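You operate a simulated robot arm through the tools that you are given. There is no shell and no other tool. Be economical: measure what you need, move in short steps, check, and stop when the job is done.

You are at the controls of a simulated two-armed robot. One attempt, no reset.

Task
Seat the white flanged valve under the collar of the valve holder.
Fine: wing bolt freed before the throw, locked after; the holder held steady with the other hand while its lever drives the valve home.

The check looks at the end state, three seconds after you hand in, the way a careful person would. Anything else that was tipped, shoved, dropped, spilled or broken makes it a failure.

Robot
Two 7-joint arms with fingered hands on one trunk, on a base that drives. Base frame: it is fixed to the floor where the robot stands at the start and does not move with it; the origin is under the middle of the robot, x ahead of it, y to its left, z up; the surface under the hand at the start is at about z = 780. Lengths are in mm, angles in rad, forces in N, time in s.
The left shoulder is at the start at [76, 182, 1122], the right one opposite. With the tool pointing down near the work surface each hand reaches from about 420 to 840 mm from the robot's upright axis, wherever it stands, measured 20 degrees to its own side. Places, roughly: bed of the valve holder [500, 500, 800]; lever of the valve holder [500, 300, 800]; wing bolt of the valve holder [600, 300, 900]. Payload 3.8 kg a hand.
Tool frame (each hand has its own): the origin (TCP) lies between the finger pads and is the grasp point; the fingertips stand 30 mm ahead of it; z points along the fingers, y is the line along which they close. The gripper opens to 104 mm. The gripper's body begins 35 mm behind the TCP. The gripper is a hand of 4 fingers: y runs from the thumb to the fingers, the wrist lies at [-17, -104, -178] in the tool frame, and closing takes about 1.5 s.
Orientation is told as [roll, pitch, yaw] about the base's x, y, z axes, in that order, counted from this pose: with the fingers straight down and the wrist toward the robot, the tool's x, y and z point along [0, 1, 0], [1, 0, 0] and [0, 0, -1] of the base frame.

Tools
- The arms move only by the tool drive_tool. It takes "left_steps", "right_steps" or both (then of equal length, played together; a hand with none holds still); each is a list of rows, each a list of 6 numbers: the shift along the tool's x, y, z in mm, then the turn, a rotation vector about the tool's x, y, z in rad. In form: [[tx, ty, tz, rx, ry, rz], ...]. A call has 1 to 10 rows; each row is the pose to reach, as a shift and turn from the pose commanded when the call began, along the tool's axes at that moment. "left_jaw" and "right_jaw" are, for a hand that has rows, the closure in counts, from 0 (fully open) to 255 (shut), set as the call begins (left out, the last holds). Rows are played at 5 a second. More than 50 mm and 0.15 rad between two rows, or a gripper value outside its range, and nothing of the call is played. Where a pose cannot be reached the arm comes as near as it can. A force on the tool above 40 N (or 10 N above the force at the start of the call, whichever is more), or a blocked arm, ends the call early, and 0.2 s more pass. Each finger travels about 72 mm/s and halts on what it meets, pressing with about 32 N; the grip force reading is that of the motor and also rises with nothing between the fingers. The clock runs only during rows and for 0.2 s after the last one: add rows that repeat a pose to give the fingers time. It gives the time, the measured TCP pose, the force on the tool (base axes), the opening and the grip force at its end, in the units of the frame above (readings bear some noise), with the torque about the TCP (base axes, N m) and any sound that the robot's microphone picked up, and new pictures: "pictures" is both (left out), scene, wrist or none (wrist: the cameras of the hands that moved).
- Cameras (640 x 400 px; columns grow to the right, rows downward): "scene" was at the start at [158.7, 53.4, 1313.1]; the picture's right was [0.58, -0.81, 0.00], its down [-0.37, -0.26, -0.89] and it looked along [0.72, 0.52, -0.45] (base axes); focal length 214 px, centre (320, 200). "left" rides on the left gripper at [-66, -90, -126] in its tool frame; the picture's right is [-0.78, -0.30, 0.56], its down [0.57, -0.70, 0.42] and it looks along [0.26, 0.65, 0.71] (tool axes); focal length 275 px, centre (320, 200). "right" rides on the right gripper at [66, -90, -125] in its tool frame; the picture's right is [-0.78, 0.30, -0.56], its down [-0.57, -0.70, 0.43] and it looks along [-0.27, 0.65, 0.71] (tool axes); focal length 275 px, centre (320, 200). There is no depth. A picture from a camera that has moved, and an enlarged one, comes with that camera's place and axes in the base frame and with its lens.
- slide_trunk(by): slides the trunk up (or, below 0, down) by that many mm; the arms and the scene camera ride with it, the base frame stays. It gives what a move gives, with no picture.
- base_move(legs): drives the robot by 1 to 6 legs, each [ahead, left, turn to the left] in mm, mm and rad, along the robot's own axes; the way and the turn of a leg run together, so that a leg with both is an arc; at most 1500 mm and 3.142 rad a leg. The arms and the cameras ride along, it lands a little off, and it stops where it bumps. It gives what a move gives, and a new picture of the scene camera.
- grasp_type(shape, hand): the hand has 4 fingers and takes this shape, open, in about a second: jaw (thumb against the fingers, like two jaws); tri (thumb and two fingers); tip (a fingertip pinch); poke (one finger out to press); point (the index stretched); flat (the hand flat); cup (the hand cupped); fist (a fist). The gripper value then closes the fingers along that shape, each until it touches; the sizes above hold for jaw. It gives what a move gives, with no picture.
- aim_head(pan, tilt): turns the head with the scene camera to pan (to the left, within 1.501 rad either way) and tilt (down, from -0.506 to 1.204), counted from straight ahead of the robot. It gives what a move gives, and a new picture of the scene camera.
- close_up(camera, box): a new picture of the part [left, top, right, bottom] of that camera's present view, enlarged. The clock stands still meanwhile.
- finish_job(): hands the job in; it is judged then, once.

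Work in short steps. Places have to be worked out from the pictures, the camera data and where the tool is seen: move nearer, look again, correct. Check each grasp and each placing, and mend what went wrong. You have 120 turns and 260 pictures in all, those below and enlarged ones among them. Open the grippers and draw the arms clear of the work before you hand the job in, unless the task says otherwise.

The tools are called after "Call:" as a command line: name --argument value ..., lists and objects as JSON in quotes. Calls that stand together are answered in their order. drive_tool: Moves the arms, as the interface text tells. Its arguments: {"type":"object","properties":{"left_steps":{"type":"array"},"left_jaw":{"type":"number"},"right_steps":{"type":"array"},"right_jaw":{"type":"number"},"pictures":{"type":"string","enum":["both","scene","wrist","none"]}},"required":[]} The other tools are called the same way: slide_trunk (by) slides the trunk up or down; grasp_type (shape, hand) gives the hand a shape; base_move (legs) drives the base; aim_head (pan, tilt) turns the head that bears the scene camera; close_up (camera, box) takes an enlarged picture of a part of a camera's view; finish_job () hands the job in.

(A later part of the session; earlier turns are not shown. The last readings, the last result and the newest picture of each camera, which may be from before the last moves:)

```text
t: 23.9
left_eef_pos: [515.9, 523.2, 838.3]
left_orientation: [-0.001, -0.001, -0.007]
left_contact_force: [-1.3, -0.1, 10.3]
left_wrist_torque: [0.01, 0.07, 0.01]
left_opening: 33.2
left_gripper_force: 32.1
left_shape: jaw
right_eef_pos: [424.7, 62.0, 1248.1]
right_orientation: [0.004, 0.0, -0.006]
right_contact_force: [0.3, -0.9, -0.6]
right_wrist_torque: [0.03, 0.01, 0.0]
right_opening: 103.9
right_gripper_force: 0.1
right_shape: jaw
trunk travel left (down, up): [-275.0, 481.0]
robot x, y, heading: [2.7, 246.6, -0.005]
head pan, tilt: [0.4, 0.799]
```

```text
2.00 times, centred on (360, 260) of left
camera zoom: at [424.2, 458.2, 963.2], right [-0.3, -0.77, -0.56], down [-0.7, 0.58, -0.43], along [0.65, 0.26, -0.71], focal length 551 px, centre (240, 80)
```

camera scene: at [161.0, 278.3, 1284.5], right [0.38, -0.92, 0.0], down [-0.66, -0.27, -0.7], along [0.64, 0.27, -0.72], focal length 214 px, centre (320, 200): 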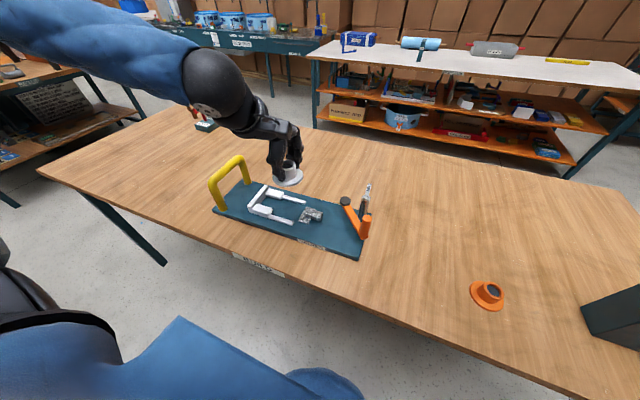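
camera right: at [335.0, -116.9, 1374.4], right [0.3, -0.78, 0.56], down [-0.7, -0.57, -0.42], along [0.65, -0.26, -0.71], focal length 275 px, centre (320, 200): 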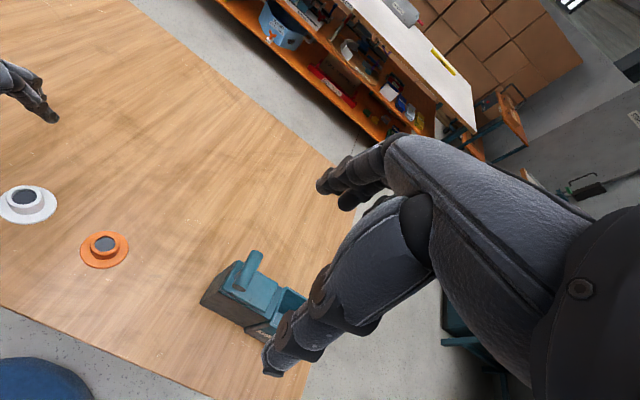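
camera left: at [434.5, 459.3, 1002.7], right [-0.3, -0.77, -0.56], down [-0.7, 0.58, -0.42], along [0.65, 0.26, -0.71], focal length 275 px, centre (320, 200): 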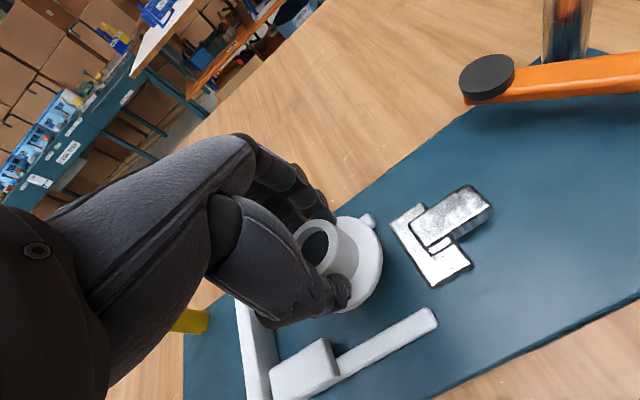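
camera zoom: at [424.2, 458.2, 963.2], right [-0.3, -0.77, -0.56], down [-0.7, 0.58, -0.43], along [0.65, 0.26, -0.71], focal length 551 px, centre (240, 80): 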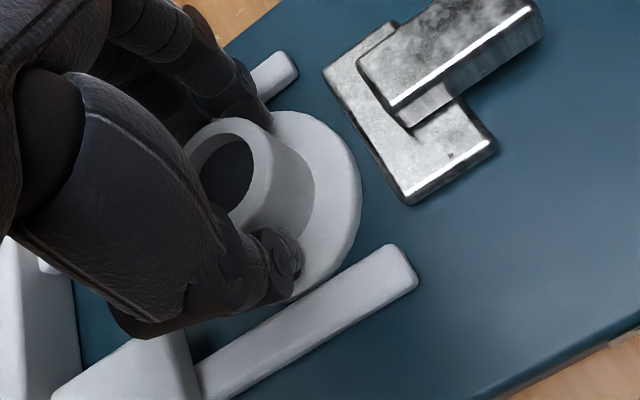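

Force is now small and centred, with no tilt: the flange sits on the bed between the rails. Opening partly and lifting.

Call:
drive_tool --left_steps '[[0, 0, -1, 0, 0, 0], [0, 0, -1, 0, 0, 0], [0, 0, -1, 0, 0, 0], [0, 0, -1, 0, 0, 0], [0, 0, -1, 0, 0, 0], [0, 0, -1, 0, 0, 0], [0, 0, -10, 0, 0, 0], [0, 0, -40, 0, 0, 0], [0, 0, -85, 0, 0, 0], [0, 0, -85, 0, 0, 0]]' --left_jaw 115

Call:
close_up --camera "scene" --box '[220, 150, 350, 250]'

```text
t: 26.1
left_eef_pos: [517.9, 525.6, 923.7]
left_orientation: [-0.001, 0.003, -0.008]
left_contact_force: [1.0, 0.0, 0.2]
left_wrist_torque: [-0.01, -0.04, 0.01]
left_opening: 56.4
left_gripper_force: 0.1
left_shape: jaw
right_eef_pos: [426.0, 63.9, 1247.7]
right_orientation: [0.0, 0.003, -0.007]
right_contact_force: [0.5, 0.7, -1.3]
right_wrist_torque: [-0.01, 0.04, -0.02]
right_opening: 103.7
right_gripper_force: 0.0
right_shape: jaw
trunk travel left (down, up): [-275.0, 481.0]
robot x, y, heading: [0.1, 250.0, -0.004]
head pan, tilt: [0.4, 0.799]
camera scene: at [161.5, 278.4, 1284.3], right [0.38, -0.92, 0.0], down [-0.66, -0.27, -0.7], along [0.64, 0.27, -0.72], focal length 214 px, centre (320, 200)
camera left: at [426.2, 460.3, 1049.4], right [-0.3, -0.77, -0.56], down [-0.7, 0.58, -0.42], along [0.65, 0.26, -0.71], focal length 275 px, centre (320, 200)
```

scene: 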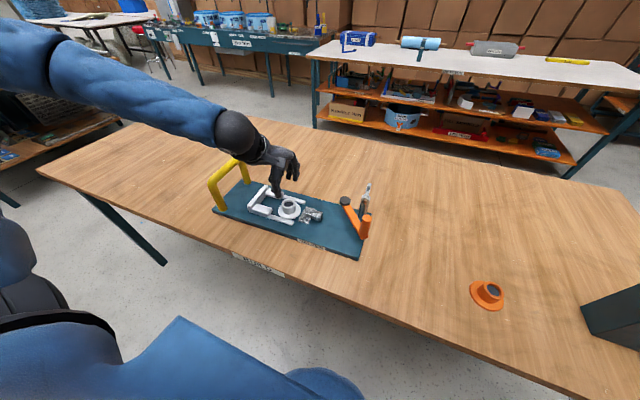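
left: 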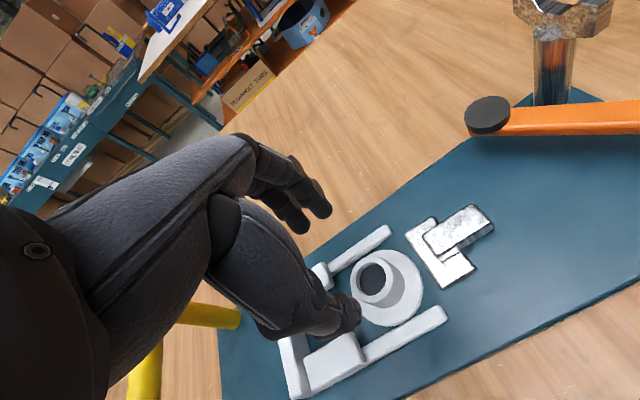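

```text
4.00 times, centred on (285, 200) of scene
camera zoom: at [161.5, 278.4, 1284.3], right [0.38, -0.92, 0.0], down [-0.66, -0.27, -0.7], along [0.64, 0.27, -0.72], focal length 858 px, centre (460, 200)
```

zoom: 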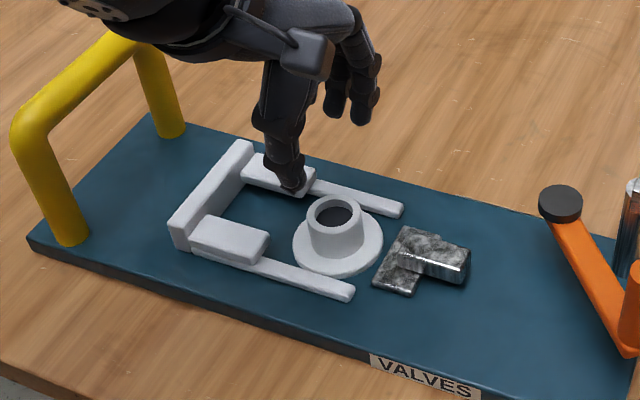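

The valve sits flat between rails. Next, the left hand goes to the yellow handle (bar along x at y≈716, top z≈905). I'll raise, yaw about 90° and move above it.

Call:
drive_tool --left_steps '[[0, 0, -30, 0, 0, -0.145], [0, 0, -60, 0, 0, -0.29], [10, 0, -85, 0, 0, -0.435], [40, 0, -95, 0, 0, -0.58], [75, 0, -95, 0, 0, -0.725], [110, 0, -95, 0, 0, -0.87], [145, 0, -95, 0, 0, -1.015], [180, 0, -95, 0, 0, -1.16], [190, 0, -95, 0, 0, -1.3], [190, 0, -95, 0, 0, -1.44]]' --left_jaw 40

```text
t: 28.3
left_eef_pos: [517.9, 714.5, 1015.7]
left_orientation: [0.002, 0.0, 1.435]
left_contact_force: [0.4, -0.1, 0.7]
left_wrist_torque: [-0.03, 0.01, 0.04]
left_opening: 87.5
left_gripper_force: 0.0
left_shape: jaw
right_eef_pos: [425.4, 62.3, 1247.6]
right_orientation: [-0.001, 0.002, -0.008]
right_contact_force: [-0.1, -0.1, 0.1]
right_wrist_torque: [0.0, 0.01, -0.02]
right_opening: 103.7
right_gripper_force: 0.0
right_shape: jaw
trunk travel left (down, up): [-275.0, 481.0]
robot x, y, heading: [-0.5, 250.9, -0.012]
head pan, tilt: [0.4, 0.799]
camera scene: at [161.2, 278.0, 1284.4], right [0.38, -0.92, 0.0], down [-0.66, -0.27, -0.7], along [0.64, 0.27, -0.72], focal length 214 px, centre (320, 200)
camera left: at [570.4, 616.4, 1142.0], right [0.73, -0.4, -0.56], down [-0.66, -0.62, -0.42], along [-0.17, 0.68, -0.71], focal length 275 px, centre (320, 200)
```

scene: 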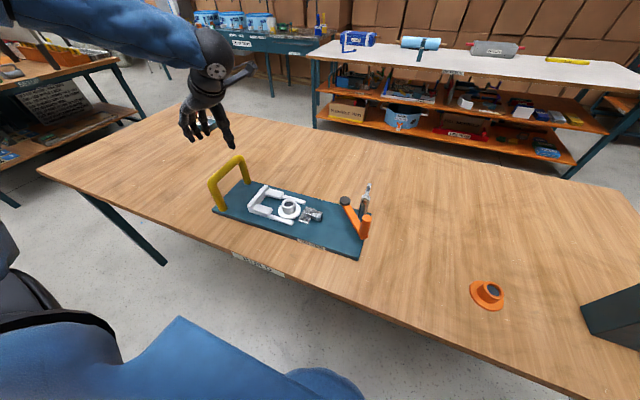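
left: 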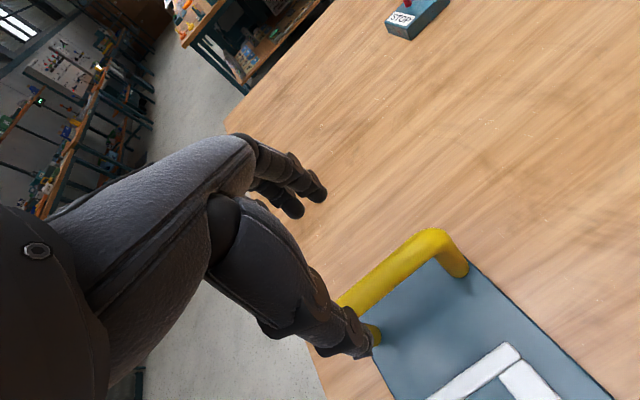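

The bar triangulates to y≈727.5, z≈893 from two cameras. Shifting 13 mm in +y, finishing the yaw, and descending over it.

Call:
drive_tool --left_steps '[[2, 13, 0, 0, 0, -0.13], [2, 13, 40, 0, 0, -0.13], [2, 13, 80, 0, 0, -0.13], [2, 13, 80, 0, 0, -0.13]]'

Call:
close_up --camera "scene" --box '[170, 100, 270, 220]'

```text
t: 29.3
left_eef_pos: [518.1, 727.3, 936.3]
left_orientation: [0.0, 0.0, 1.563]
left_contact_force: [-0.3, 0.1, 0.7]
left_wrist_torque: [-0.03, 0.02, -0.02]
left_opening: 87.4
left_gripper_force: 0.0
left_shape: jaw
right_eef_pos: [425.1, 63.2, 1248.5]
right_orientation: [0.001, 0.001, -0.007]
right_contact_force: [-0.9, -1.1, 0.8]
right_wrist_torque: [0.0, 0.02, -0.02]
right_opening: 103.6
right_gripper_force: 0.0
right_shape: jaw
trunk travel left (down, up): [-275.0, 481.0]
robot x, y, heading: [-1.0, 250.3, -0.007]
head pan, tilt: [0.4, 0.799]
camera scene: at [160.5, 278.0, 1284.6], right [0.38, -0.92, 0.0], down [-0.66, -0.27, -0.7], along [0.64, 0.27, -0.72], focal length 214 px, centre (320, 200)
camera left: at [581.7, 636.1, 1061.5], right [0.77, -0.3, -0.56], down [-0.58, -0.7, -0.43], along [-0.26, 0.65, -0.71], focal length 275 px, centre (320, 200)
```

scene: 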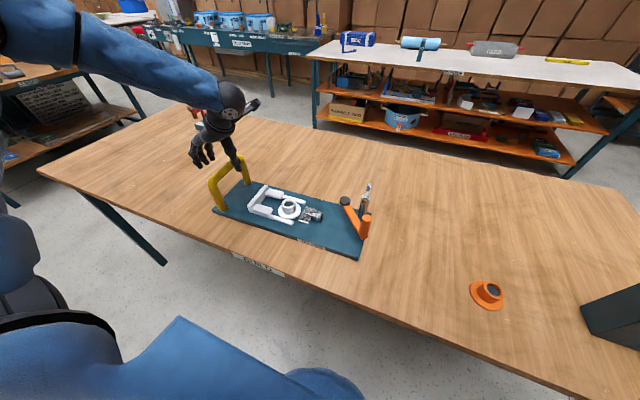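
left: 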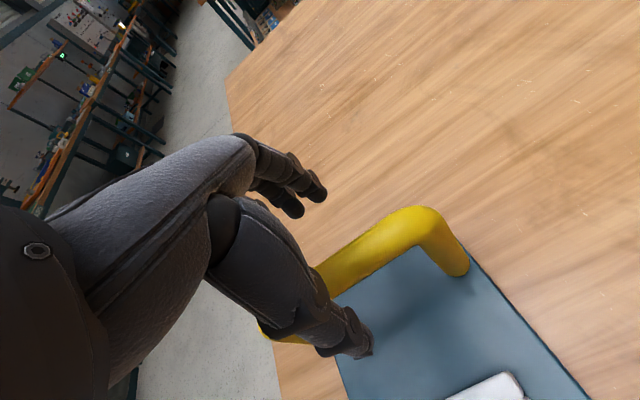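

```text
3.33 times, centred on (220, 160) of scene
camera zoom: at [160.5, 278.0, 1284.6], right [0.38, -0.92, 0.0], down [-0.66, -0.27, -0.7], along [0.64, 0.27, -0.72], focal length 715 px, centre (653, 333)
```

zoom: 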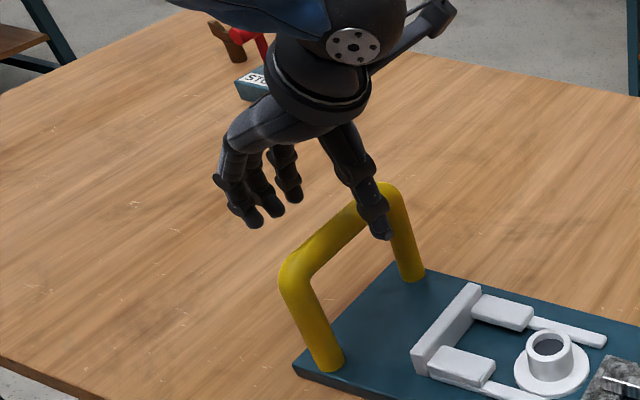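

Bar straddled by thumb and fingers. Descending 38 mm and closing.

Call:
drive_tool --left_steps '[[0, -2, 20, 0, 0, 0], [0, -2, 38, 0, 0, 0], [0, -2, 38, 0, 0, 0]]' --pictures "none"

Call:
drive_tool --left_steps '[[0, 0, 0, 0, 0, 0], [0, 0, 0, 0, 0, 0], [0, 0, 0, 0, 0, 0], [0, 0, 0, 0, 0, 0], [0, 0, 0, 0, 0, 0], [0, 0, 0, 0, 0, 0], [0, 0, 0, 0, 0, 0]]' --left_jaw 230

Call:
close_up --camera "scene" --box '[190, 130, 380, 265]'

```text
t: 30.1
left_eef_pos: [518.0, 725.2, 896.5]
left_orientation: [0.0, 0.0, 1.562]
left_contact_force: [-0.4, 0.4, 0.0]
left_wrist_torque: [0.03, 0.02, -0.02]
left_opening: 87.7
left_gripper_force: 0.0
left_shape: jaw
right_eef_pos: [425.8, 63.0, 1247.2]
right_orientation: [0.0, 0.0, -0.007]
right_contact_force: [0.0, -0.1, -0.4]
right_wrist_torque: [-0.03, -0.01, -0.02]
right_opening: 103.9
right_gripper_force: 0.1
right_shape: jaw
trunk travel left (down, up): [-275.0, 481.0]
robot x, y, heading: [2.7, 250.8, -0.01]
head pan, tilt: [0.4, 0.799]
```

```text
t: 31.7
left_eef_pos: [519.2, 724.8, 897.0]
left_orientation: [0.0, -0.001, 1.563]
left_contact_force: [0.5, -3.6, -1.2]
left_wrist_torque: [0.03, -0.01, 0.0]
left_opening: 10.8
left_gripper_force: 0.0
left_shape: jaw
right_eef_pos: [425.8, 61.4, 1247.9]
right_orientation: [0.001, 0.003, -0.008]
right_contact_force: [0.6, 0.4, 0.3]
right_wrist_torque: [-0.01, 0.02, -0.01]
right_opening: 103.8
right_gripper_force: 0.1
right_shape: jaw
trunk travel left (down, up): [-275.0, 481.0]
robot x, y, heading: [1.7, 246.1, -0.009]
head pan, tilt: [0.4, 0.799]
camera scene: at [161.1, 277.7, 1284.5], right [0.38, -0.92, 0.0], down [-0.66, -0.27, -0.7], along [0.64, 0.27, -0.72], focal length 214 px, centre (320, 200)
camera left: at [582.8, 634.3, 1023.5], right [0.77, -0.3, -0.56], down [-0.58, -0.7, -0.42], along [-0.26, 0.65, -0.71], focal length 275 px, centre (320, 200)
```

scene: 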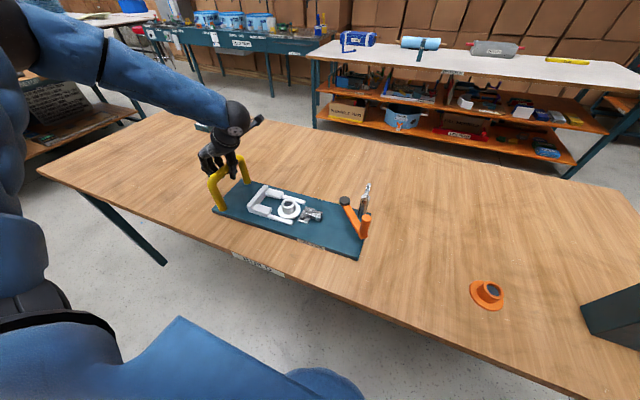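
left: 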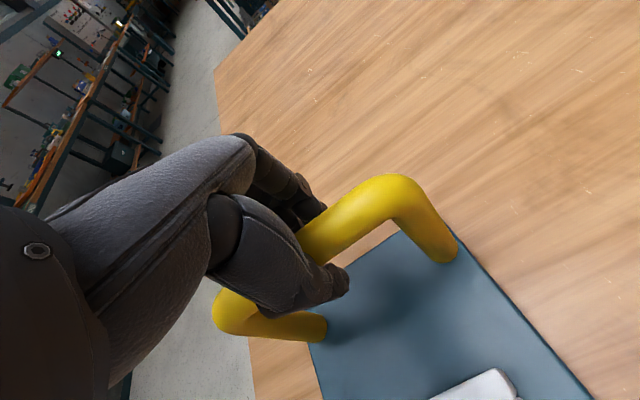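

```text
2.96 times, centred on (285, 198) of scene
camera zoom: at [161.1, 277.7, 1284.5], right [0.38, -0.92, 0.0], down [-0.66, -0.27, -0.7], along [0.64, 0.27, -0.72], focal length 636 px, centre (424, 207)
```

zoom: 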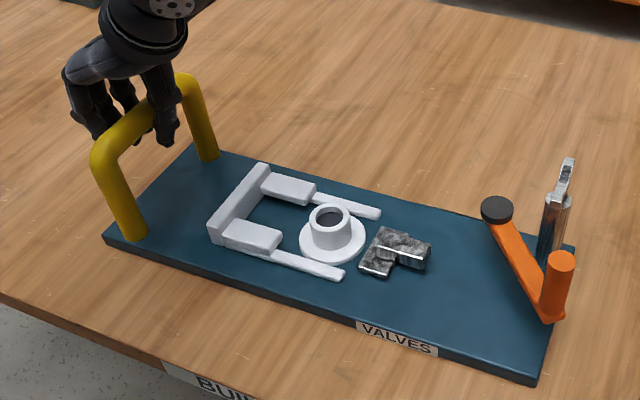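

The fingers seem to wrap the bar but the grip reads 0 and the opening is still small; I'll give it a bit more time to check.

Call:
drive_tool --left_steps '[[0, 0, 0, 0, 0, 0], [0, 0, 0, 0, 0, 0], [0, 0, 0, 0, 0, 0], [0, 0, 0, 0, 0, 0]]' --left_jaw 255 --pictures "none"

Call:
close_up --camera "left" --box '[180, 120, 500, 380]'

```text
t: 32.7
left_eef_pos: [518.8, 725.7, 895.8]
left_orientation: [0.0, 0.001, 1.561]
left_contact_force: [0.5, -0.5, -0.6]
left_wrist_torque: [0.11, -0.02, 0.11]
left_opening: 7.4
left_gripper_force: 32.3
left_shape: jaw
right_eef_pos: [428.1, 65.3, 1247.7]
right_orientation: [-0.001, 0.002, -0.007]
right_contact_force: [-0.4, -0.5, -0.5]
right_wrist_torque: [0.0, 0.0, 0.02]
right_opening: 103.5
right_gripper_force: 0.1
right_shape: jaw
trunk travel left (down, up): [-275.0, 481.0]
robot x, y, heading: [-0.6, 246.8, -0.003]
head pan, tilt: [0.4, 0.799]
```

```text
1.54 times, centred on (340, 250) of left
camera zoom: at [583.0, 635.3, 1022.6], right [0.77, -0.3, -0.56], down [-0.58, -0.7, -0.42], along [-0.26, 0.65, -0.71], focal length 424 px, centre (289, 123)
```

zoom: 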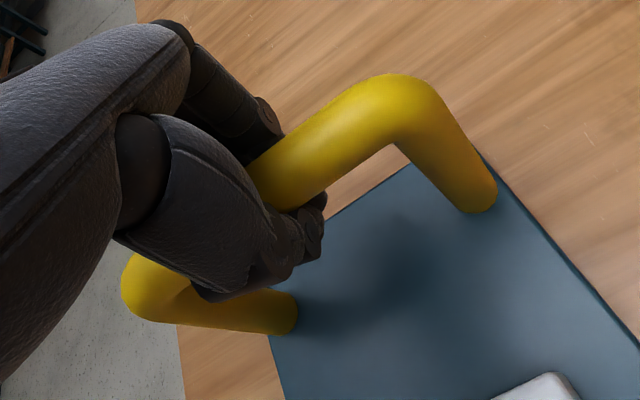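

The left hand now cages the handle (32 N). Bringing the right hand above the wing bolt (≈583,314) to inspect it closely.

Call:
drive_tool --right_steps '[[28, 18, 26, 0, 0, 0], [56, 36, 52, 0, 0, 0], [84, 54, 78, 0, 0, 0], [112, 72, 104, 0, 0, 0], [140, 90, 130, 0, 0, 0], [168, 108, 156, 0, 0, 0], [196, 126, 182, 0, 0, 0], [224, 144, 208, 0, 0, 0], [250, 158, 230, 0, 0, 0], [250, 158, 230, 0, 0, 0]]'

Call:
close_up --camera "right" --box '[200, 120, 460, 320]'

Call:
close_up --camera "scene" --box '[320, 160, 400, 260]'

```text
t: 34.9
left_eef_pos: [518.8, 724.2, 897.1]
left_orientation: [-0.001, 0.0, 1.563]
left_contact_force: [-0.6, -1.0, 1.0]
left_wrist_torque: [0.07, 0.03, 0.08]
left_opening: 6.8
left_gripper_force: 31.3
left_shape: jaw
right_eef_pos: [585.9, 311.9, 1018.3]
right_orientation: [-0.001, 0.002, -0.008]
right_contact_force: [0.1, -0.8, 0.4]
right_wrist_torque: [0.01, 0.0, -0.04]
right_opening: 103.5
right_gripper_force: 0.1
right_shape: jaw
trunk travel left (down, up): [-275.0, 481.0]
robot x, y, heading: [0.7, 247.9, -0.012]
head pan, tilt: [0.4, 0.799]
camera scene: at [161.4, 278.4, 1284.4], right [0.38, -0.92, 0.0], down [-0.66, -0.27, -0.7], along [0.64, 0.27, -0.72], focal length 214 px, centre (320, 200)
camera right: at [497.9, 377.4, 1145.0], right [0.29, -0.78, 0.56], down [-0.71, -0.57, -0.42], along [0.65, -0.27, -0.71], focal length 275 px, centre (320, 200)
```

scene: 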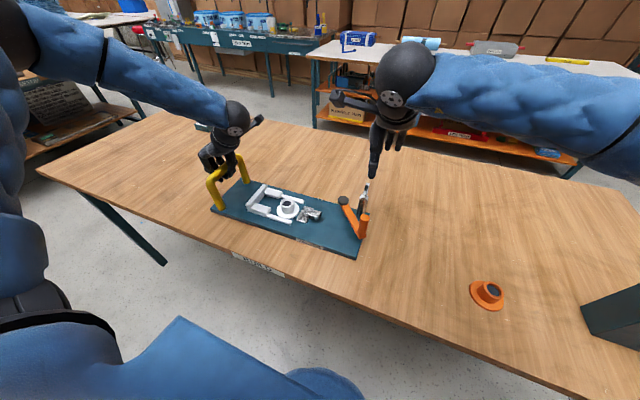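
right: 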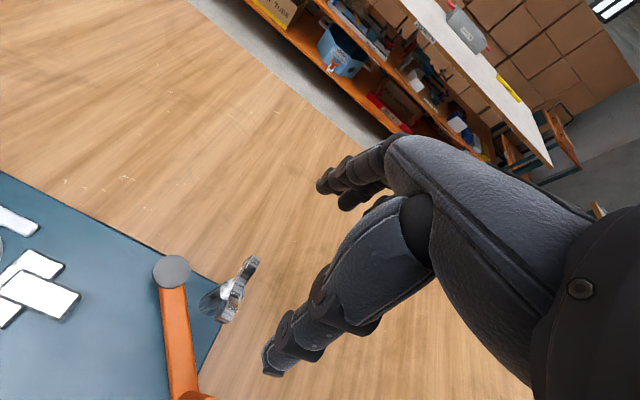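

```text
2.00 times, centred on (330, 220) of right
camera zoom: at [497.9, 377.4, 1145.0], right [0.29, -0.78, 0.56], down [-0.71, -0.57, -0.42], along [0.65, -0.27, -0.71], focal length 551 px, centre (300, 160)
```

zoom: 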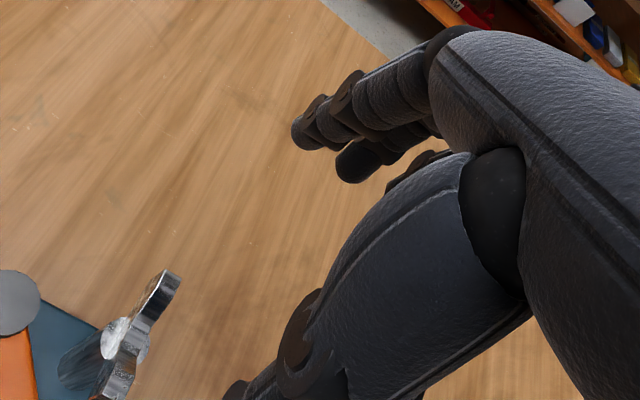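

```text
4.00 times, centred on (360, 210) of scene
camera zoom: at [161.4, 278.4, 1284.4], right [0.38, -0.92, 0.0], down [-0.66, -0.27, -0.7], along [0.64, 0.27, -0.72], focal length 858 px, centre (160, 160)
```

zoom: 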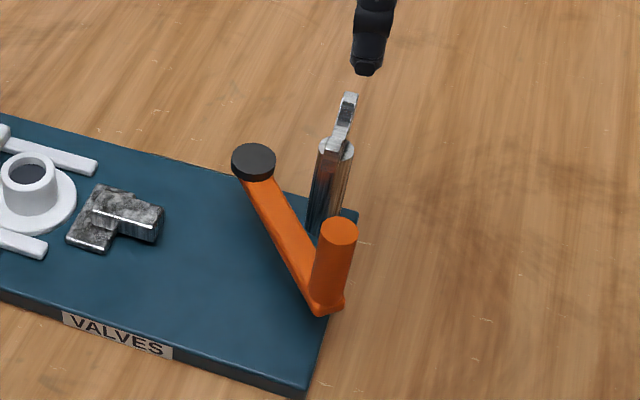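

Wing lies along x, centre ≈ (580, 323), top z≈905. I need the jaws to close along y; I'll try yaw −90° so I can then turn counter-clockwise through 90°.

Call:
drive_tool --right_steps '[[0, 0, 0, 0, 0, 0.145], [0, 0, 0, 0, 0, 0.29], [0, 0, 0, 0, 0, 0.435], [5, -3, 0, 0, 0, 0.58], [9, -6, 0, 0, 0, 0.725], [9, -6, 0, 0, 0, 0.87], [9, -6, 0, 0, 0, 1.015], [9, -6, 0, 0, 0, 1.16], [9, -6, 0, 0, 0, 1.305], [9, -6, 0, 0, 0, 1.45]]'

```text
t: 37.1
left_eef_pos: [519.1, 725.5, 896.4]
left_orientation: [-0.001, 0.0, 1.562]
left_contact_force: [0.6, -1.1, 0.9]
left_wrist_torque: [0.06, 0.0, 0.05]
left_opening: 6.6
left_gripper_force: 31.6
left_shape: jaw
right_eef_pos: [586.7, 305.2, 1004.9]
right_orientation: [0.037, 0.053, -1.29]
right_contact_force: [0.2, 0.1, 0.3]
right_wrist_torque: [-0.01, -0.01, 0.02]
right_opening: 103.8
right_gripper_force: 0.0
right_shape: jaw
right hand out of reach, approached as far as the arm can: row 8, 9, 10
trunk travel left (down, up): [-275.0, 481.0]
robot x, y, heading: [0.4, 246.0, -0.012]
head pan, tilt: [0.4, 0.799]
camera scene: at [161.5, 279.0, 1284.4], right [0.38, -0.92, 0.0], down [-0.66, -0.27, -0.7], along [0.64, 0.27, -0.72], focal length 214 px, centre (320, 200)
camera right: at [623.4, 400.0, 1138.8], right [-0.68, -0.53, 0.51], down [-0.73, 0.54, -0.41], along [-0.06, -0.65, -0.76], focal length 275 px, centre (320, 200)
```

scene: 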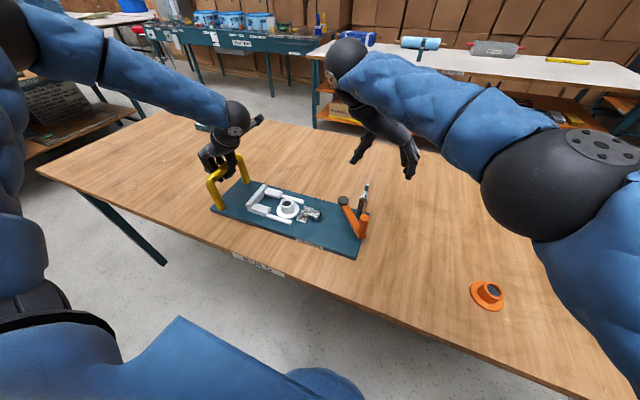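
right: 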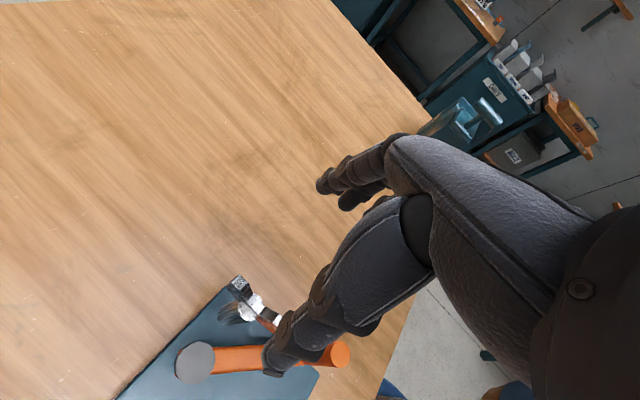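

Yaw beyond about −1.1 is out of reach here. Backing off to yaw ≈ −1.1 and lowering a bit to see what is achievable, with jaws partly closed.

Call:
drive_tool --right_steps '[[0, 0, 0, 0, 0, -0.145], [0, 0, 0, 0, 0, -0.25], [0, 0, 20, 0, 0, -0.25], [0, 0, 50, 0, 0, -0.25], [0, 0, 70, 0, 0, -0.25], [0, 0, 70, 0, 0, -0.25]]' --right_jaw 100

Call:
close_up --camera "scene" --box '[320, 150, 420, 260]'

Call:
close_up --camera "right" --box '[160, 160, 460, 400]'

```text
t: 38.5
left_eef_pos: [519.0, 724.7, 896.7]
left_orientation: [-0.002, -0.001, 1.562]
left_contact_force: [0.7, 0.9, -0.3]
left_wrist_torque: [0.07, 0.01, 0.11]
left_opening: 6.6
left_gripper_force: 32.1
left_shape: jaw
right_eef_pos: [586.3, 310.1, 934.0]
right_orientation: [0.05, 0.042, -1.038]
right_contact_force: [0.1, -0.2, -0.3]
right_wrist_torque: [0.01, 0.01, 0.02]
right_opening: 63.7
right_gripper_force: 0.0
right_shape: jaw
trunk travel left (down, up): [-275.0, 481.0]
robot x, y, heading: [2.0, 247.5, -0.007]
head pan, tilt: [0.4, 0.799]
camera scene: at [161.5, 278.7, 1284.4], right [0.38, -0.92, 0.0], down [-0.66, -0.27, -0.7], along [0.64, 0.27, -0.72], focal length 214 px, centre (320, 200)
camera right: at [596.2, 411.9, 1067.2], right [-0.53, -0.68, 0.5], down [-0.84, 0.34, -0.42], along [0.12, -0.65, -0.75], focal length 275 px, centre (320, 200)
```

scene: 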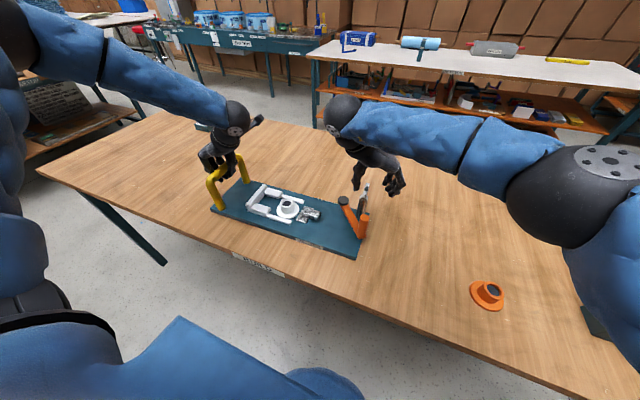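
right: 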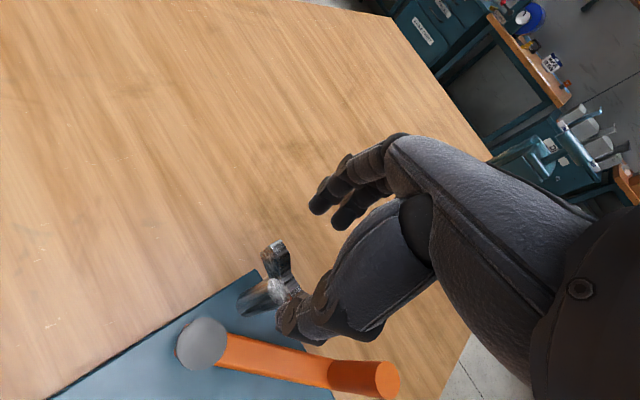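

```text
3.64 times, centred on (370, 205) of scene
camera zoom: at [161.5, 278.7, 1284.4], right [0.38, -0.92, 0.0], down [-0.66, -0.27, -0.7], along [0.64, 0.27, -0.72], focal length 780 px, centre (138, 182)
```

zoom: 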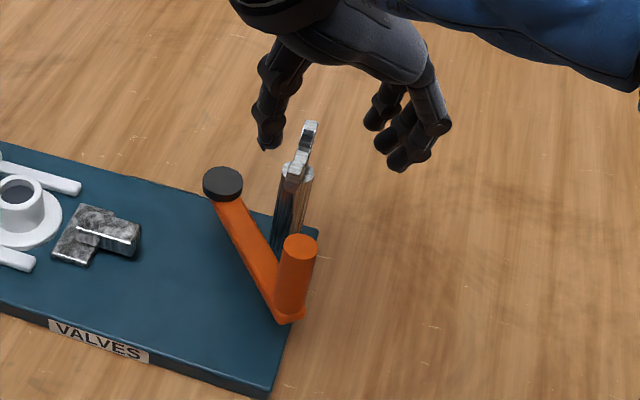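

```text
1.67 times, centred on (310, 280) of right
camera zoom: at [596.2, 411.9, 1067.2], right [-0.53, -0.68, 0.5], down [-0.84, 0.34, -0.42], along [0.12, -0.65, -0.75], focal length 459 px, centre (337, 67)
```

zoom: 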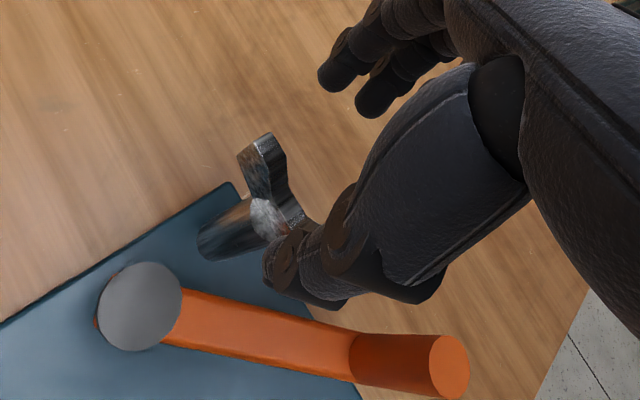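

Bolt axis refined to ≈ (580, 324), wing z ≈ 878–904. Jaws at yaw −1.0 (reachable) will straddle the wing so that closing nudges it counter-clockwise as a couple. Setting that pose.

Call:
drive_tool --right_steps '[[1, -3, 0, 0, 0, -0.12], [1, -3, 0, 0, 0, -0.23], [1, -3, 0, 0, 0, -0.23]]' --pictures "none"

Call:
close_up --camera "right" --box '[160, 160, 460, 400]'

Call:
close_up --camera "scene" --box '[320, 150, 420, 260]'

```text
t: 39.3
left_eef_pos: [519.2, 725.5, 896.6]
left_orientation: [0.001, 0.0, 1.564]
left_contact_force: [-1.0, 0.0, -0.1]
left_wrist_torque: [0.06, 0.01, 0.12]
left_opening: 6.6
left_gripper_force: 32.2
left_shape: jaw
right_eef_pos: [587.2, 313.5, 935.0]
right_orientation: [0.059, 0.027, -0.809]
right_contact_force: [0.2, 0.3, -0.3]
right_wrist_torque: [-0.03, -0.01, -0.03]
right_opening: 63.7
right_gripper_force: 0.1
right_shape: jaw
trunk travel left (down, up): [-275.0, 481.0]
robot x, y, heading: [-1.2, 246.9, -0.016]
head pan, tilt: [0.4, 0.799]
```

```text
1.67 times, centred on (310, 280) of right
camera zoom: at [570.6, 414.5, 1067.4], right [-0.37, -0.78, 0.5], down [-0.89, 0.14, -0.44], along [0.27, -0.61, -0.75], focal length 459 px, centre (337, 67)
```

zoom: 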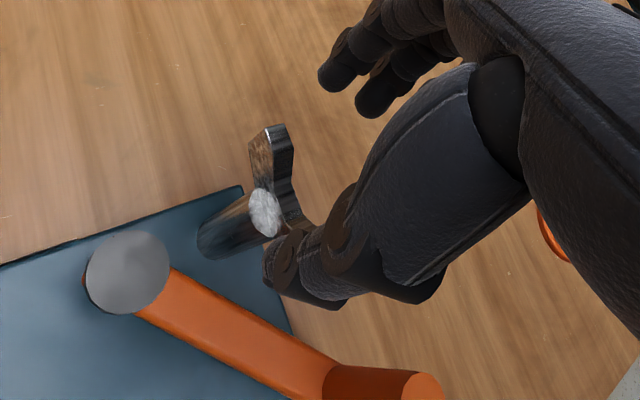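

```text
3.64 times, centred on (370, 205) of scene
camera zoom: at [161.6, 278.7, 1284.4], right [0.38, -0.92, 0.0], down [-0.66, -0.27, -0.7], along [0.64, 0.27, -0.72], focal length 780 px, centre (138, 182)
```

zoom: 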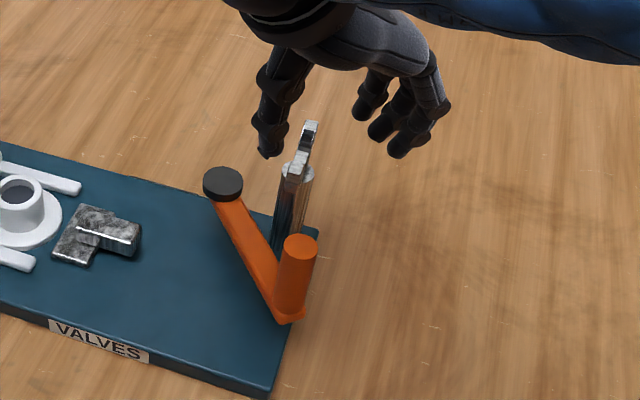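

The right arm cannot hold negative yaw well this far inboard. I'll raise the right hand, release the handle, and shift the base about 170 mm left so both hands are better placed.

Call:
drive_tool --left_steps '[[0, 0, 0, 0, 0, 0], [0, 0, 0, 0, 0, 0], [0, 0, 0, 0, 0, 0], [0, 0, 0, 0, 0, 0], [0, 0, 0, 0, 0, 0], [0, 0, 0, 0, 0, 0], [0, 0, -20, 0, 0, 0], [0, 0, -60, 0, 0, 0], [0, 0, -100, 0, 0, 0], [0, 0, -100, 0, 0, 0]]' --right_steps '[[0, 0, -30, 0, 0, 0], [0, 0, -60, 0, 0, 0], [0, 0, -90, 0, 0, 0], [0, 0, -90, 0, 0, 0], [0, 0, -90, 0, 0, 0], [0, 0, -90, 0, 0, 0], [0, 0, -90, 0, 0, 0], [0, 0, -90, 0, 0, 0], [0, 0, -90, 0, 0, 0], [0, 0, -90, 0, 0, 0]]' --left_jaw 40 --pictures "scene"

```text
t: 41.5
left_eef_pos: [519.0, 727.1, 998.0]
left_orientation: [0.003, -0.002, 1.562]
left_contact_force: [-0.1, -0.3, 0.2]
left_wrist_torque: [-0.06, 0.01, -0.01]
left_opening: 87.6
left_gripper_force: 0.0
left_shape: jaw
right_eef_pos: [585.3, 306.8, 1024.8]
right_orientation: [0.057, 0.029, -0.808]
right_contact_force: [0.0, 0.5, -0.1]
right_wrist_torque: [0.02, -0.01, 0.0]
right_opening: 63.8
right_gripper_force: 0.0
right_shape: jaw
trunk travel left (down, up): [-275.0, 481.0]
robot x, y, heading: [2.0, 253.3, -0.009]
head pan, tilt: [0.4, 0.799]
camera scene: at [161.4, 278.4, 1284.4], right [0.38, -0.92, 0.0], down [-0.66, -0.27, -0.7], along [0.64, 0.27, -0.72], focal length 214 px, centre (320, 200)
```

scene: 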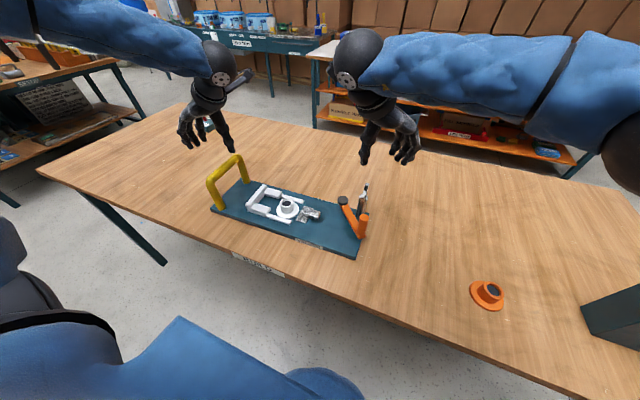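

Both hands are clear. Driving 180 mm left.

Call:
base_move --legs '[[0, 180, 0]]'

Call:
aim_head --pan 0.05 --tilt 0.85

```text
t: 43.0
left_eef_pos: [517.2, 911.7, 998.1]
left_orientation: [-0.001, 0.002, 1.566]
left_contact_force: [-0.9, 0.9, -0.1]
left_wrist_torque: [-0.02, 0.0, -0.04]
left_opening: 87.7
left_gripper_force: 0.1
left_shape: jaw
right_eef_pos: [586.1, 491.3, 1025.5]
right_orientation: [0.059, 0.027, -0.804]
right_contact_force: [-0.4, 1.0, 0.2]
right_wrist_torque: [-0.03, 0.0, 0.01]
right_opening: 63.6
right_gripper_force: 0.1
right_shape: jaw
trunk travel left (down, up): [-275.0, 481.0]
robot x, y, heading: [3.1, 429.9, -0.004]
head pan, tilt: [0.4, 0.799]
camera scene: at [162.0, 461.9, 1284.4], right [0.39, -0.92, 0.0], down [-0.66, -0.28, -0.7], along [0.64, 0.27, -0.72], focal length 214 px, centre (320, 200)
```

scene: 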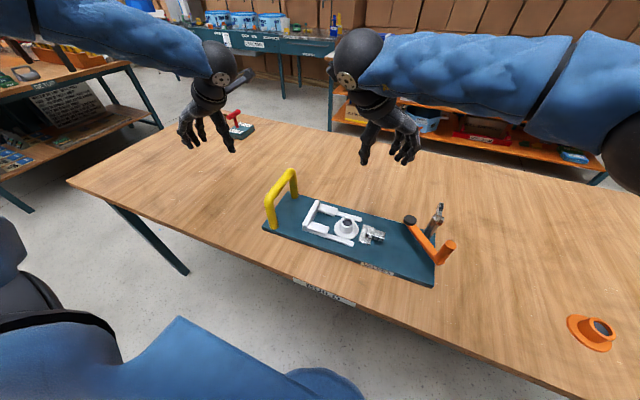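

```text
t: 43.8
left_eef_pos: [517.5, 911.1, 997.5]
left_orientation: [0.001, 0.001, 1.565]
left_contact_force: [0.1, 0.7, -1.0]
left_wrist_torque: [-0.01, -0.04, -0.02]
left_opening: 87.5
left_gripper_force: 0.1
left_shape: jaw
right_eef_pos: [585.1, 491.2, 1025.5]
right_orientation: [0.06, 0.031, -0.805]
right_contact_force: [0.3, -0.1, 0.1]
right_wrist_torque: [-0.03, -0.02, -0.02]
right_opening: 63.8
right_gripper_force: 0.0
right_shape: jaw
trunk travel left (down, up): [-275.0, 481.0]
robot x, y, heading: [5.2, 430.2, 0.0]
head pan, tilt: [0.051, 0.85]
camera scene: at [165.7, 433.3, 1280.5], right [0.05, -1.0, 0.0], down [-0.75, -0.04, -0.66], along [0.66, 0.03, -0.75], focal length 214 px, centre (320, 200)
```

scene: 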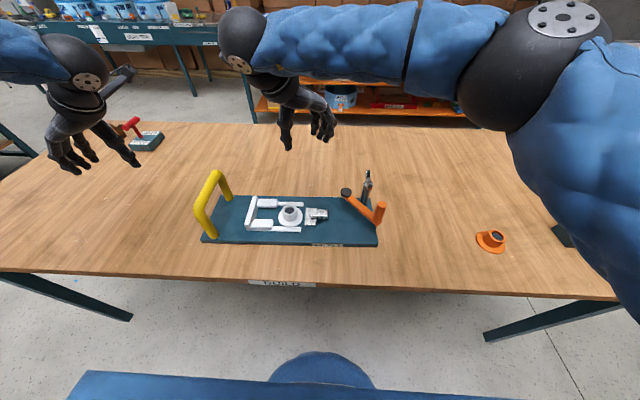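

Now moving both hands back in −y: left over the handle, right over the bolt with yaw going to about −1.45.

Call:
drive_tool --left_steps '[[0, -37, 0, 0, 0, 0], [0, -74, 0, 0, 0, 0], [0, -111, 0, 0, 0, 0], [0, -148, 0, 0, 0, 0], [0, -186, 0, 0, 0, 0], [0, -186, 50, 0, 0, 0], [0, -186, 60, 0, 0, 0]]' --right_steps '[[-20.5, 30.5, 0, 0, 0, 0], [-41, 61, 0, 0, 0, 0], [-61.5, 91.6, 0, 0, 0, 0.1], [-82, 122, 0, 0, 0, 0.2], [-102.5, 152.7, 0, 0, 0, 0.3], [-102.5, 152.7, 0, 0, 0, 0.4], [-102.5, 152.7, 0, 0, 0, 0.5]]'

```text
t: 45.4
left_eef_pos: [516.8, 721.9, 936.9]
left_orientation: [0.0, 0.001, 1.565]
left_contact_force: [0.4, 0.0, 0.0]
left_wrist_torque: [-0.02, -0.02, -0.02]
left_opening: 87.7
left_gripper_force: 0.0
left_shape: jaw
right_eef_pos: [617.2, 310.0, 1015.3]
right_orientation: [0.036, 0.054, -1.305]
right_contact_force: [0.4, -0.4, -0.8]
right_wrist_torque: [0.04, -0.01, -0.02]
right_opening: 63.3
right_gripper_force: 0.0
right_shape: jaw
trunk travel left (down, up): [-275.0, 481.0]
robot x, y, heading: [2.9, 431.6, -0.001]
head pan, tilt: [0.051, 0.85]
camera scene: at [165.5, 432.5, 1280.5], right [0.05, -1.0, 0.0], down [-0.75, -0.03, -0.66], along [0.66, 0.03, -0.75], focal length 214 px, centre (320, 200)
camera right: at [656.2, 404.8, 1148.0], right [-0.68, -0.52, 0.51], down [-0.73, 0.55, -0.41], along [-0.07, -0.65, -0.76], focal length 275 px, centre (320, 200)
camera left: at [580.9, 632.6, 1063.4], right [0.77, -0.3, -0.56], down [-0.58, -0.7, -0.42], along [-0.26, 0.65, -0.71], focal length 275 px, centre (320, 200)
```

scene: 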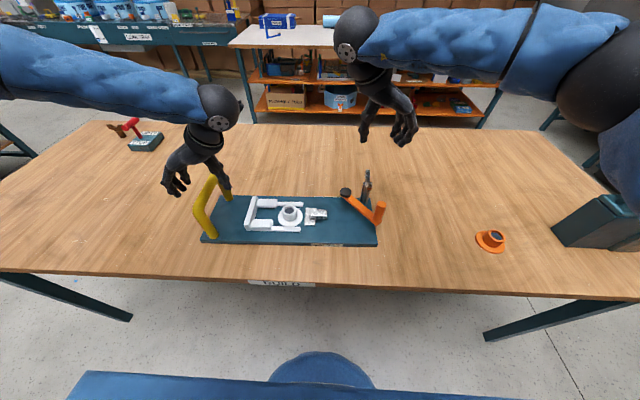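
right: 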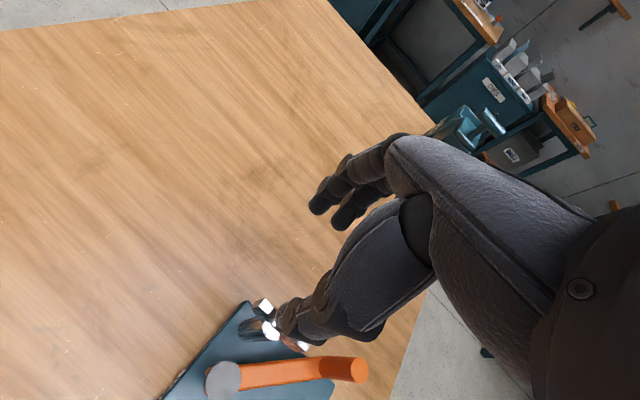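
left: 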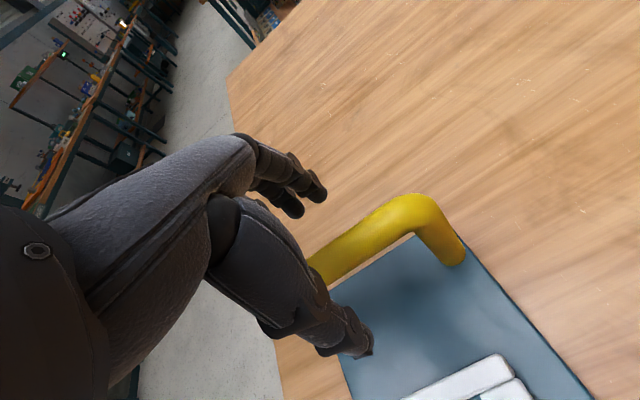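

Yaw −1.3 is now reached, with slight tilt. Correcting tilt and position over the bolt, yaw to −1.5; the left hand descends on the handle.

Call:
drive_tool --left_steps '[[0, 3, 20, 0, 0, 0], [0, 3, 40, 0, 0, 0], [0, 3, 40, 0, 0, 0], [0, 3, 40, 0, 0, 0]]' --right_steps '[[-16, -12, 0, -0.054, -0.036, 0.06], [-32, -23, 0, -0.054, -0.036, 0.12], [-32, -23, 20, -0.054, -0.036, 0.2], [-32, -23, 20, -0.054, -0.036, 0.2]]' --pictures "none"

Call:
drive_tool --left_steps '[[0, 0, 0, 0, 0, 0], [0, 0, 0, 0, 0, 0], [0, 0, 0, 0, 0, 0], [0, 0, 0, 0, 0, 0], [0, 0, 0, 0, 0, 0], [0, 0, 0, 0, 0, 0], [0, 0, 0, 0, 0, 0], [0, 0, 0, 0, 0, 0], [0, 0, 0, 0, 0, 0]]' --left_jaw 255 --pictures "scene"

Call:
close_up --camera "right" --box '[160, 160, 460, 400]'

```text
t: 46.4
left_eef_pos: [516.5, 727.9, 895.9]
left_orientation: [0.0, -0.001, 1.566]
left_contact_force: [0.2, 0.3, -0.3]
left_wrist_torque: [0.0, 0.0, 0.0]
left_opening: 87.7
left_gripper_force: 0.0
left_shape: jaw
right_eef_pos: [579.8, 324.5, 995.7]
right_orientation: [-0.003, 0.004, -1.505]
right_contact_force: [-0.1, -0.1, -0.8]
right_wrist_torque: [0.03, 0.0, 0.07]
right_opening: 63.5
right_gripper_force: 0.1
right_shape: jaw
trunk travel left (down, up): [-275.0, 481.0]
robot x, y, heading: [4.9, 428.9, -0.003]
head pan, tilt: [0.051, 0.85]
```

```text
t: 48.4
left_eef_pos: [516.6, 727.7, 896.4]
left_orientation: [0.002, 0.001, 1.564]
left_contact_force: [0.0, -1.5, 0.7]
left_wrist_torque: [0.12, 0.0, 0.08]
left_opening: 6.2
left_gripper_force: 31.8
left_shape: jaw
right_eef_pos: [579.1, 325.0, 995.3]
right_orientation: [-0.005, 0.004, -1.503]
right_contact_force: [-0.7, 0.1, 0.1]
right_wrist_torque: [-0.01, -0.02, -0.02]
right_opening: 63.5
right_gripper_force: 0.0
right_shape: jaw
trunk travel left (down, up): [-275.0, 481.0]
robot x, y, heading: [3.1, 431.0, -0.008]
head pan, tilt: [0.051, 0.85]
camera scene: at [166.2, 433.1, 1280.4], right [0.05, -1.0, 0.0], down [-0.75, -0.04, -0.66], along [0.66, 0.03, -0.75], focal length 214 px, centre (320, 200)
```

scene: 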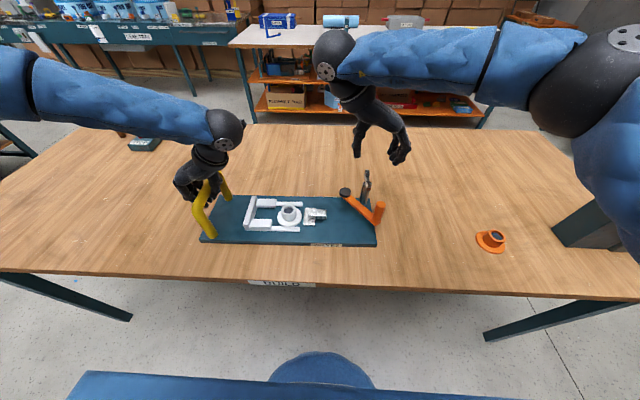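

```text
1.67 times, centred on (310, 280) of right
camera zoom: at [641.8, 417.5, 1120.5], right [-0.75, -0.35, 0.56], down [-0.62, 0.66, -0.42], along [-0.23, -0.66, -0.71], focal length 459 px, centre (337, 67)
```

zoom: 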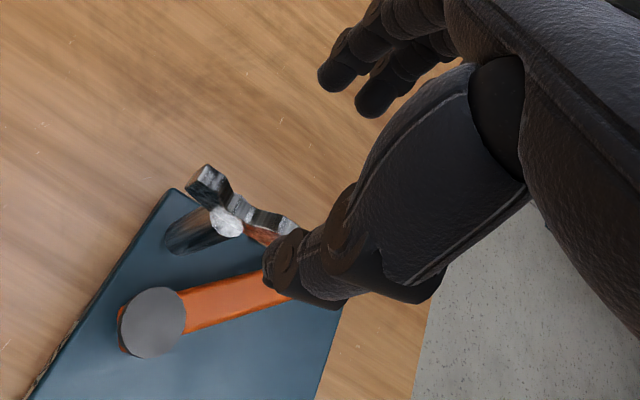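

Left hand is gripping again, and the right hand is aligned over the bolt at (580,324), yaw −1.505. Descending in stages.

Call:
drive_tool --right_steps '[[0, 0, 30, 0, 0, 0], [0, 0, 55, 0, 0, 0], [0, 0, 55, 0, 0, 0]]' --pictures "none"

Call:
close_up --camera "right" --box '[160, 140, 460, 380]'

Call:
close_up --camera "scene" --box '[320, 120, 420, 250]'

```text
t: 49.2
left_eef_pos: [516.9, 726.8, 896.7]
left_orientation: [-0.002, 0.0, 1.565]
left_contact_force: [-0.2, 0.8, -0.2]
left_wrist_torque: [0.04, 0.02, 0.07]
left_opening: 6.1
left_gripper_force: 32.4
left_shape: jaw
right_eef_pos: [579.7, 325.6, 939.6]
right_orientation: [-0.004, 0.002, -1.505]
right_contact_force: [0.2, -0.1, 0.0]
right_wrist_torque: [0.0, 0.0, 0.01]
right_opening: 63.7
right_gripper_force: 0.1
right_shape: jaw
trunk travel left (down, up): [-275.0, 481.0]
robot x, y, heading: [3.3, 431.0, -0.001]
head pan, tilt: [0.051, 0.85]
```

```text
1.67 times, centred on (310, 260) of right
camera zoom: at [641.6, 417.6, 1065.9], right [-0.75, -0.35, 0.56], down [-0.62, 0.66, -0.42], along [-0.22, -0.66, -0.71], focal length 459 px, centre (337, 100)
```

zoom: 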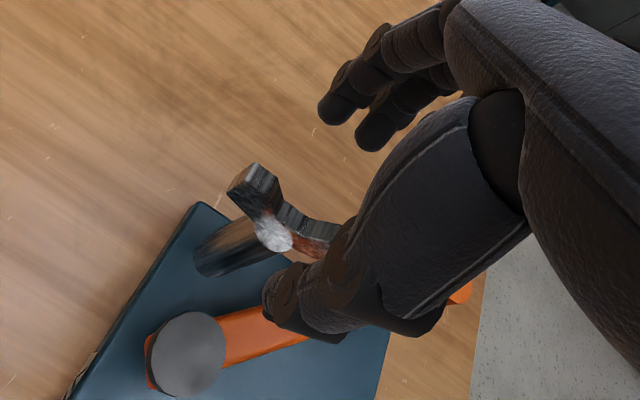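

```text
3.08 times, centred on (370, 185) of scene
camera zoom: at [166.2, 433.3, 1280.4], right [0.05, -1.0, 0.0], down [-0.75, -0.04, -0.66], along [0.66, 0.03, -0.75], focal length 660 px, centre (166, 246)
```

zoom: 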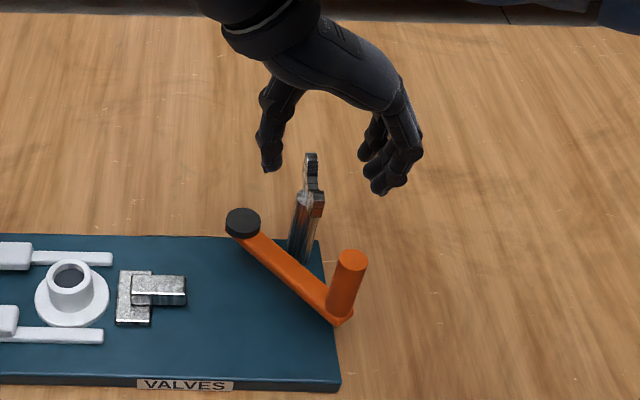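

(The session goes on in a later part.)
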